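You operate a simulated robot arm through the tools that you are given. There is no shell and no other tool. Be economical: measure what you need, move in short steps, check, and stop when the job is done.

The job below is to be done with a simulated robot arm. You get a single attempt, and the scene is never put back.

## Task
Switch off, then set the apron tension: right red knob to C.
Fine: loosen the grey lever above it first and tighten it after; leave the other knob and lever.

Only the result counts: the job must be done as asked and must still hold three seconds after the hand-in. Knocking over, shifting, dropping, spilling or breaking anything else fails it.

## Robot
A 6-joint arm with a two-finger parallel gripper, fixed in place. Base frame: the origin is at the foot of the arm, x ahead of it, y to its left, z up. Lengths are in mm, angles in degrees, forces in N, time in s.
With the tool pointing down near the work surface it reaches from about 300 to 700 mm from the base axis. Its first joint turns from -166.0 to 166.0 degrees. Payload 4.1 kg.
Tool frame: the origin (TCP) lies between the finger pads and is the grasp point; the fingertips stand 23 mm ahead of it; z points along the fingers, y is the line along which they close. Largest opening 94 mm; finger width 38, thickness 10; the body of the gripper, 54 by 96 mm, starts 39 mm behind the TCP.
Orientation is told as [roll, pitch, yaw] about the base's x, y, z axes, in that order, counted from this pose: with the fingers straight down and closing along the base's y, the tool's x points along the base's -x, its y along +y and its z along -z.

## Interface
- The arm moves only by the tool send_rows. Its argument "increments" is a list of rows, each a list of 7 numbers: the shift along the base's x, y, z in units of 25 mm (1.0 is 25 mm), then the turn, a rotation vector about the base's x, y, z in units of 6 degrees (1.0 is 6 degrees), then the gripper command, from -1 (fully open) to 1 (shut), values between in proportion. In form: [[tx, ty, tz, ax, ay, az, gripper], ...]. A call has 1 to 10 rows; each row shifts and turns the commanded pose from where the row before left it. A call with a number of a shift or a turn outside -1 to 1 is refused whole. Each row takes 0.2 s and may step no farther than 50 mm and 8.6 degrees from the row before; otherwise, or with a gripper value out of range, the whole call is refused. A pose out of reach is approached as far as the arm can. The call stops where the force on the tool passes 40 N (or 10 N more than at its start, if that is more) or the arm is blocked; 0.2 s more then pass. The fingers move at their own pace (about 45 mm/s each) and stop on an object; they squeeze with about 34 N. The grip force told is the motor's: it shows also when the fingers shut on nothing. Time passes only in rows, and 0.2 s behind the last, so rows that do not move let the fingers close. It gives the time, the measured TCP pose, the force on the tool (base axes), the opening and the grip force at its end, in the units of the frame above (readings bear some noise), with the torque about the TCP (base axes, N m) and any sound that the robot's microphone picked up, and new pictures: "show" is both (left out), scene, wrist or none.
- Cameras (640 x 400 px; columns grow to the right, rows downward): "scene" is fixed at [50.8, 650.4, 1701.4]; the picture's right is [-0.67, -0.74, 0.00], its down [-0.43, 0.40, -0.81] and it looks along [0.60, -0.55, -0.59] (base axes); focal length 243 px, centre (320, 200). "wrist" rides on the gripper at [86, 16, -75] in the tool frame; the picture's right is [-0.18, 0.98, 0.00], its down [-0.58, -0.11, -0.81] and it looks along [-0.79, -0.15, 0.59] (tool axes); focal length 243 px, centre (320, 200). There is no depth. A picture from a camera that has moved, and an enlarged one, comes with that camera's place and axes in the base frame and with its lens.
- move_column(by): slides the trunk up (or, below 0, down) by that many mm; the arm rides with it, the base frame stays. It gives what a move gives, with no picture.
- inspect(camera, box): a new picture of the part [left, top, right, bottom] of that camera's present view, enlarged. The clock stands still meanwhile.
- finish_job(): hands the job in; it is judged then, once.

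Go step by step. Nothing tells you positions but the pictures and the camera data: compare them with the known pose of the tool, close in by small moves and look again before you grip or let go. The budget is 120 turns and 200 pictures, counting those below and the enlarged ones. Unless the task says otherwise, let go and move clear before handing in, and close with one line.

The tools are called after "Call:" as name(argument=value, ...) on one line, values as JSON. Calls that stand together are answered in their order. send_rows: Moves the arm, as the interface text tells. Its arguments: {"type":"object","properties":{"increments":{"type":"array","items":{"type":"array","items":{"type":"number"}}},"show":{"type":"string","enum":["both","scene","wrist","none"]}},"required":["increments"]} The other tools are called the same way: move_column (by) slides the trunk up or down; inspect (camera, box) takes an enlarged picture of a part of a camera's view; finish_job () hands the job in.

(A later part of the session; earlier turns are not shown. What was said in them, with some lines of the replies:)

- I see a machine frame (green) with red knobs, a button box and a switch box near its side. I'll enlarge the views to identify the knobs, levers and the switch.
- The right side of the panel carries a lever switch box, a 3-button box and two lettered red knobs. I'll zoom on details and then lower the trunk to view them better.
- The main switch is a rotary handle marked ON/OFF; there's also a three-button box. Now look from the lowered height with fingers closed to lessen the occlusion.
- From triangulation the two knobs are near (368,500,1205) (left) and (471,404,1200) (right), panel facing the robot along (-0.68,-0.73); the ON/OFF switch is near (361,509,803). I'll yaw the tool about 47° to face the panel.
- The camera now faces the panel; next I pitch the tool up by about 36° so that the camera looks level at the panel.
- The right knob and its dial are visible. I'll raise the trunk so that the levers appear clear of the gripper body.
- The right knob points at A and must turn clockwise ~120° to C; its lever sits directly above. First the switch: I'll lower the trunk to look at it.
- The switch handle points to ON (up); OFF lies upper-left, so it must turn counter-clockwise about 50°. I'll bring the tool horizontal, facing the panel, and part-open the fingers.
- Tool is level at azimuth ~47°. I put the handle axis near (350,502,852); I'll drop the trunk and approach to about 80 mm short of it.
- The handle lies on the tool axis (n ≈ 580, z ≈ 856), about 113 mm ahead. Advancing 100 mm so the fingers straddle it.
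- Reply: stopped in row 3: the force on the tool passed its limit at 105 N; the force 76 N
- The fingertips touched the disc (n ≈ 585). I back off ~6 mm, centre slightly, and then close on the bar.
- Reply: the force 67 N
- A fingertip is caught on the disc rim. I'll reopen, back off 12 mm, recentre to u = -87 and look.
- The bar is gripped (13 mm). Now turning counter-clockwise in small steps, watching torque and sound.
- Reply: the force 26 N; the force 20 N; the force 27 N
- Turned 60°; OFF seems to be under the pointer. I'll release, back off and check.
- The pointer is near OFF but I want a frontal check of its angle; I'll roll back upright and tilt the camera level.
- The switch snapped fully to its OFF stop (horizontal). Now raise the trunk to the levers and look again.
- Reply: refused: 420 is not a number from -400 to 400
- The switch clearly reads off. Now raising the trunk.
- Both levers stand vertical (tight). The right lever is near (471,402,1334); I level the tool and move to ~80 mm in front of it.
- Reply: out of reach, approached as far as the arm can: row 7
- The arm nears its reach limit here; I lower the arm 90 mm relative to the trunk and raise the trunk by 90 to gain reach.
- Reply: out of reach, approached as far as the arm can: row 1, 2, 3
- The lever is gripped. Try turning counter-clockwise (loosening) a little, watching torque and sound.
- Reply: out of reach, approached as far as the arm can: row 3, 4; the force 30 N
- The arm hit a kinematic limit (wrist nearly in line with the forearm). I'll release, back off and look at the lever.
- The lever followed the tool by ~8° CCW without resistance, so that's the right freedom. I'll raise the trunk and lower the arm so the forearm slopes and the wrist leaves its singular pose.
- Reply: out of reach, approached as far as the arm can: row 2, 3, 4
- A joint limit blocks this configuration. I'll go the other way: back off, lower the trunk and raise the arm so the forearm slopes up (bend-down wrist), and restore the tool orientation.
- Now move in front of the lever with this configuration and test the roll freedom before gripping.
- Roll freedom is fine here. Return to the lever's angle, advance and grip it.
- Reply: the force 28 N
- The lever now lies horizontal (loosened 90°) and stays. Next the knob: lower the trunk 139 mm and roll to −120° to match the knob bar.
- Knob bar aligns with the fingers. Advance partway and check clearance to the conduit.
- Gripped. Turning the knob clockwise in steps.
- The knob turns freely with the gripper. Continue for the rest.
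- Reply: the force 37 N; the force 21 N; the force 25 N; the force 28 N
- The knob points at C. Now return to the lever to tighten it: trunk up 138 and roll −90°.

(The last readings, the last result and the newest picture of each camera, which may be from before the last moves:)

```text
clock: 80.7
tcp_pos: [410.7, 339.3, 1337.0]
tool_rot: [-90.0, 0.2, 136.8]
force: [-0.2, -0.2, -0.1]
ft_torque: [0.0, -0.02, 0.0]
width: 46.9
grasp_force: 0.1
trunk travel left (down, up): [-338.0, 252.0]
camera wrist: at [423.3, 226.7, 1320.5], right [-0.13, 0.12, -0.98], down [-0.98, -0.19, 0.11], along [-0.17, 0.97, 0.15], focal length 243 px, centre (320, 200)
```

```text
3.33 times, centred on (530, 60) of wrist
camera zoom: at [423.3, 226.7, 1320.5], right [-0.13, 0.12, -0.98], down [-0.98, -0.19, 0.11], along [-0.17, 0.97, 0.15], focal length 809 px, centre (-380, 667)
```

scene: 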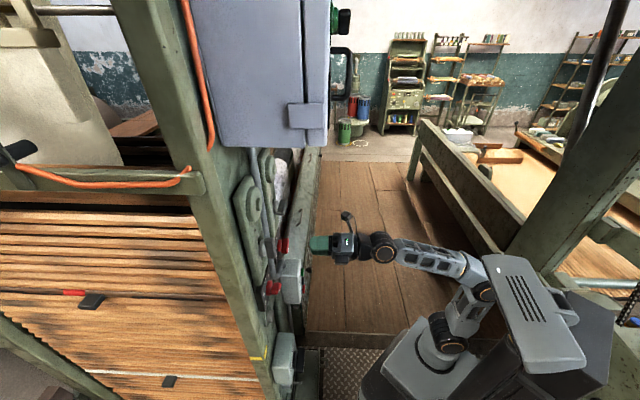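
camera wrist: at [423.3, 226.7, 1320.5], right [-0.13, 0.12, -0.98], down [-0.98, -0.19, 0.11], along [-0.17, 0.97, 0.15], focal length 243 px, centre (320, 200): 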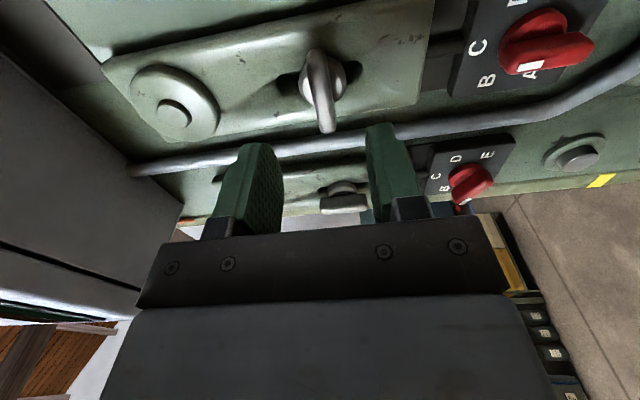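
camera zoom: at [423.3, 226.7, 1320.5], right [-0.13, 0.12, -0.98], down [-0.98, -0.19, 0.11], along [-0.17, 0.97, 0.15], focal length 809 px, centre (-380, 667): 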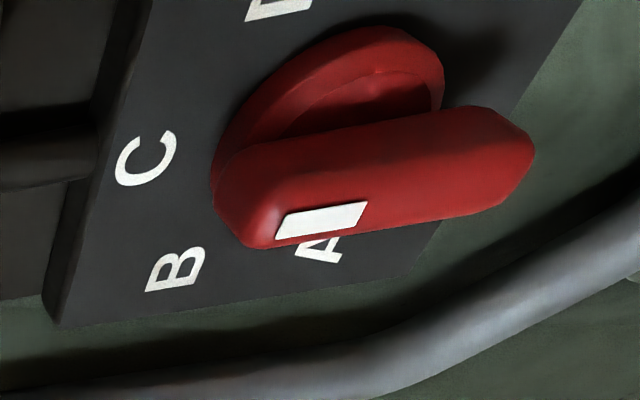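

The knob is vertical at C. Advance to the lever, grip, and turn it back clockwise.

Call:
send_rows(increments=[[0.536, 0.616, -0.02, 0, 0, 0, 0], [0.536, 0.616, -0.02, 0, 0, 0, 0], [0.536, 0.616, -0.02, 0, 0, 0, 0], [0, 0, 0, 0, 0, 0, 0.3], [0, 0, 0, 0, 0, 0, 0.6], [0, 0, 0, 0, 0, 0, 0.9], [0, 0, 0, 0, 0, 0, 1]], show="none")

Call:
send_rows(increments=[[0, 0, 0, 0.68, 0.73, 0, 1], [0, 0, 0, 0.68, 0.73, 0, 1], [0, 0, 0, 0.68, 0.73, 0, 1], [0, 0, 0, 0.68, 0.73, 0, 1], [0, 0, 0, 0.68, 0.73, 0, 1], [0, 0, 0, 0.68, 0.73, 0, 1], [0, 0, 0, 0.68, 0.73, 0, 1]], show="none")

```text
clock: 82.3
tcp_pos: [449.5, 387.2, 1335.6]
tool_rot: [-90.1, 0.0, 136.7]
force: [1.3, 1.1, -0.6]
ft_torque: [0.03, -0.04, 0.07]
width: 12.7
grasp_force: 45.8
trunk travel left (down, up): [-338.0, 252.0]
```

```text
clock: 83.9
tcp_pos: [450.2, 386.5, 1335.2]
tool_rot: [-89.9, -42.0, 136.9]
force: [3.5, 11.7, 13.0]
ft_torque: [1.11, -1.11, 0.58]
width: 13.2
grasp_force: 44.9
trunk travel left (down, up): [-338.0, 252.0]
```

Call:
send_rows(increments=[[0, 0, 0, 0.68, 0.73, 0, 1], [0, 0, 0, 0.68, 0.73, 0, 1], [0, 0, 0, 0.68, 0.73, 0, 1], [0, 0, 0, 0.68, 0.73, 0, 1]], show="none")

Call:
send_rows(increments=[[0, 0, 0, 0.68, 0.73, 0, 1], [0, 0, 0, 0.68, 0.73, 0, 1], [0, 0, 0, 0.68, 0.73, 0, 1], [0, 0, 0, 0.68, 0.73, 0, 1]], show="wrist")

```text
clock: 84.9
tcp_pos: [448.8, 386.7, 1334.6]
tool_rot: [-89.9, -65.9, 136.9]
force: [6.9, 13.0, 22.1]
ft_torque: [0.95, -0.98, -0.21]
width: 13.0
grasp_force: 45.2
trunk travel left (down, up): [-338.0, 252.0]
```

```text
clock: 85.9
tcp_pos: [450.4, 385.7, 1335.8]
tool_rot: [-88.6, -89.8, 135.6]
force: [2.0, 6.6, 18.9]
ft_torque: [1.07, -1.14, -0.6]
width: 13.6
grasp_force: 44.4
trunk travel left (down, up): [-338.0, 252.0]
camera wrist: at [388.5, 342.7, 1249.4], right [-0.72, 0.67, 0.18], down [-0.47, -0.66, 0.58], along [0.51, 0.33, 0.79], focal length 243 px, centre (320, 200)
```

wrist: 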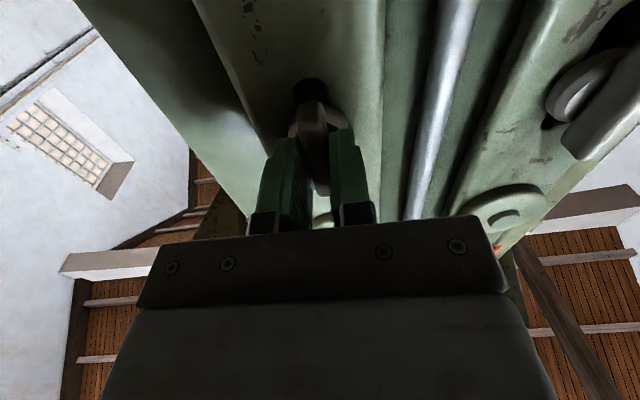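

Call:
send_rows(increments=[[0, 0, 0, 0.34, 0.365, 0, 1], [0, 0, 0, 0, 0, 0, 1]], show="none")

Call:
send_rows(increments=[[0, 0, 0, 0, 0, 0, 0], [0, 0, 0, 0, 0, 0, 0], [-0.54, -0.58, 0, 0, 0, 0, 0], [-0.54, -0.58, 0, 0, 0, 0, 0], [-0.54, -0.58, 0, 0, 0, 0, 0], [-0.54, -0.58, 0, 0, 0, 0, 0]], show="none")

Call:
inspect(camera="wrist", box=[220, 20, 420, 220])

```text
clock: 86.5
tcp_pos: [449.4, 386.3, 1335.4]
tool_rot: [87.7, -87.4, -40.7]
force: [1.3, 2.2, 17.8]
ft_torque: [-0.67, -1.96, -0.6]
width: 14.3
grasp_force: 45.1
trunk travel left (down, up): [-338.0, 252.0]
```

```text
clock: 87.9
tcp_pos: [396.1, 327.5, 1334.0]
tool_rot: [83.9, -87.3, -36.9]
force: [-0.4, -0.1, -0.1]
ft_torque: [0.03, 0.0, 0.02]
width: 47.0
grasp_force: 0.0
trunk travel left (down, up): [-338.0, 252.0]
```

```text
2.00 times, centred on (320, 120) of wrist
camera zoom: at [330.8, 288.0, 1249.2], right [-0.71, 0.66, 0.23], down [-0.45, -0.68, 0.58], along [0.54, 0.31, 0.78], focal length 485 px, centre (320, 360)
```

zoom: 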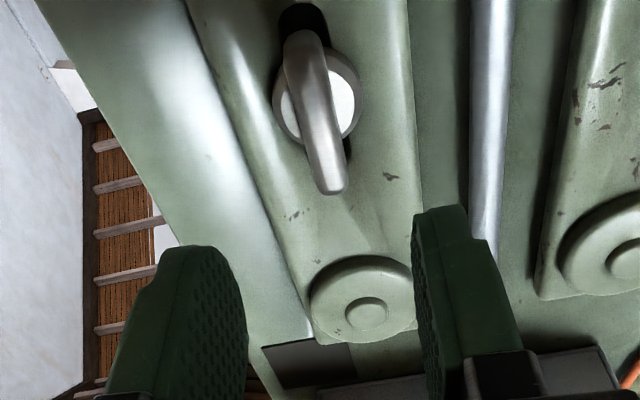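

The lever hit its hard stop (≈1.9 N·m) and is vertical again — tight. Back off further and re-check the knob and lever from a distance.

Call:
send_rows(increments=[[-0.54, -0.58, 0, 0, 0, 0, 0], [-0.54, -0.58, 0, 0, 0, 0, 0], [-0.54, -0.58, 0, 0, 0, 0, 0], [-0.54, -0.58, 0, 0, 0, 0, 0]], show="none")

Call:
move_column(by=-120)

Call:
inspect(camera="wrist", box=[200, 0, 440, 240])

Call:
inspect(camera="scene", box=[230, 200, 330, 400])

```text
clock: 88.9
tcp_pos: [343.1, 270.5, 1334.6]
tool_rot: [84.1, -87.2, -37.1]
force: [-0.1, 0.8, -0.1]
ft_torque: [0.01, -0.02, -0.01]
width: 47.2
grasp_force: 0.1
trunk travel left (down, up): [-338.0, 252.0]
```

```text
clock: 90.4
tcp_pos: [342.5, 269.9, 1215.4]
tool_rot: [84.1, -87.3, -37.1]
force: [0.8, -0.1, -0.7]
ft_torque: [-0.03, 0.01, 0.01]
width: 47.3
grasp_force: 0.0
trunk travel left (down, up): [-218.0, 372.0]
```

```text
1.67 times, centred on (320, 120) of wrist
camera zoom: at [278.1, 228.9, 1129.5], right [-0.71, 0.66, 0.23], down [-0.45, -0.68, 0.58], along [0.54, 0.31, 0.78], focal length 404 px, centre (320, 333)
```

zoom: 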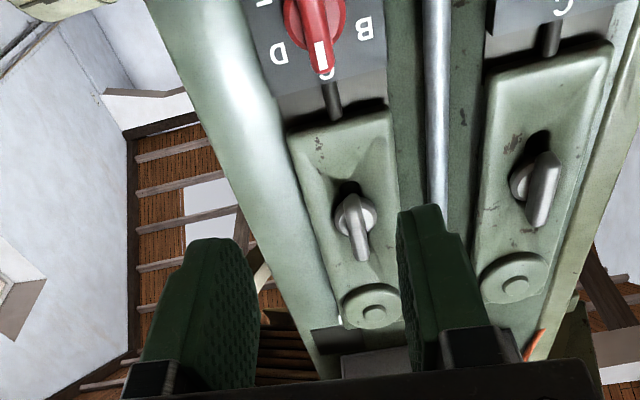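

```text
2.00 times, centred on (280, 300) of scene
camera zoom: at [50.8, 650.4, 1701.4], right [-0.67, -0.74, 0.0], down [-0.43, 0.4, -0.81], along [0.6, -0.55, -0.59], focal length 486 px, centre (400, 0)
```

zoom: 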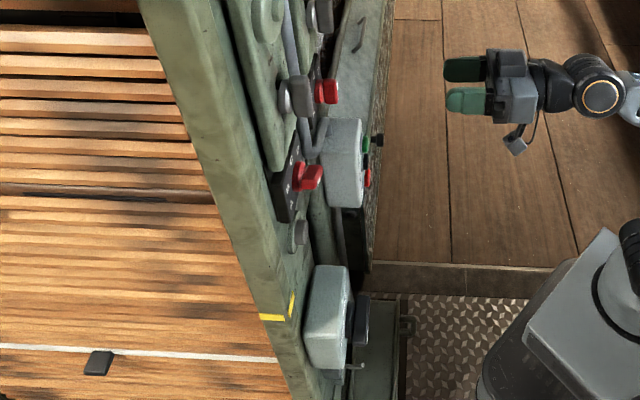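

The knob points at C, its lever is tight and vertical, the switch is at OFF, and the left knob and lever weren't touched. The arm is clear, so I'm handing in.

Call:
finish_job()

```text
The job is handed in.
```

The machine is switched off, the right red knob is at C, its grey lever was loosened first and is tight against its stop again, and the other knob and lever were left alone.
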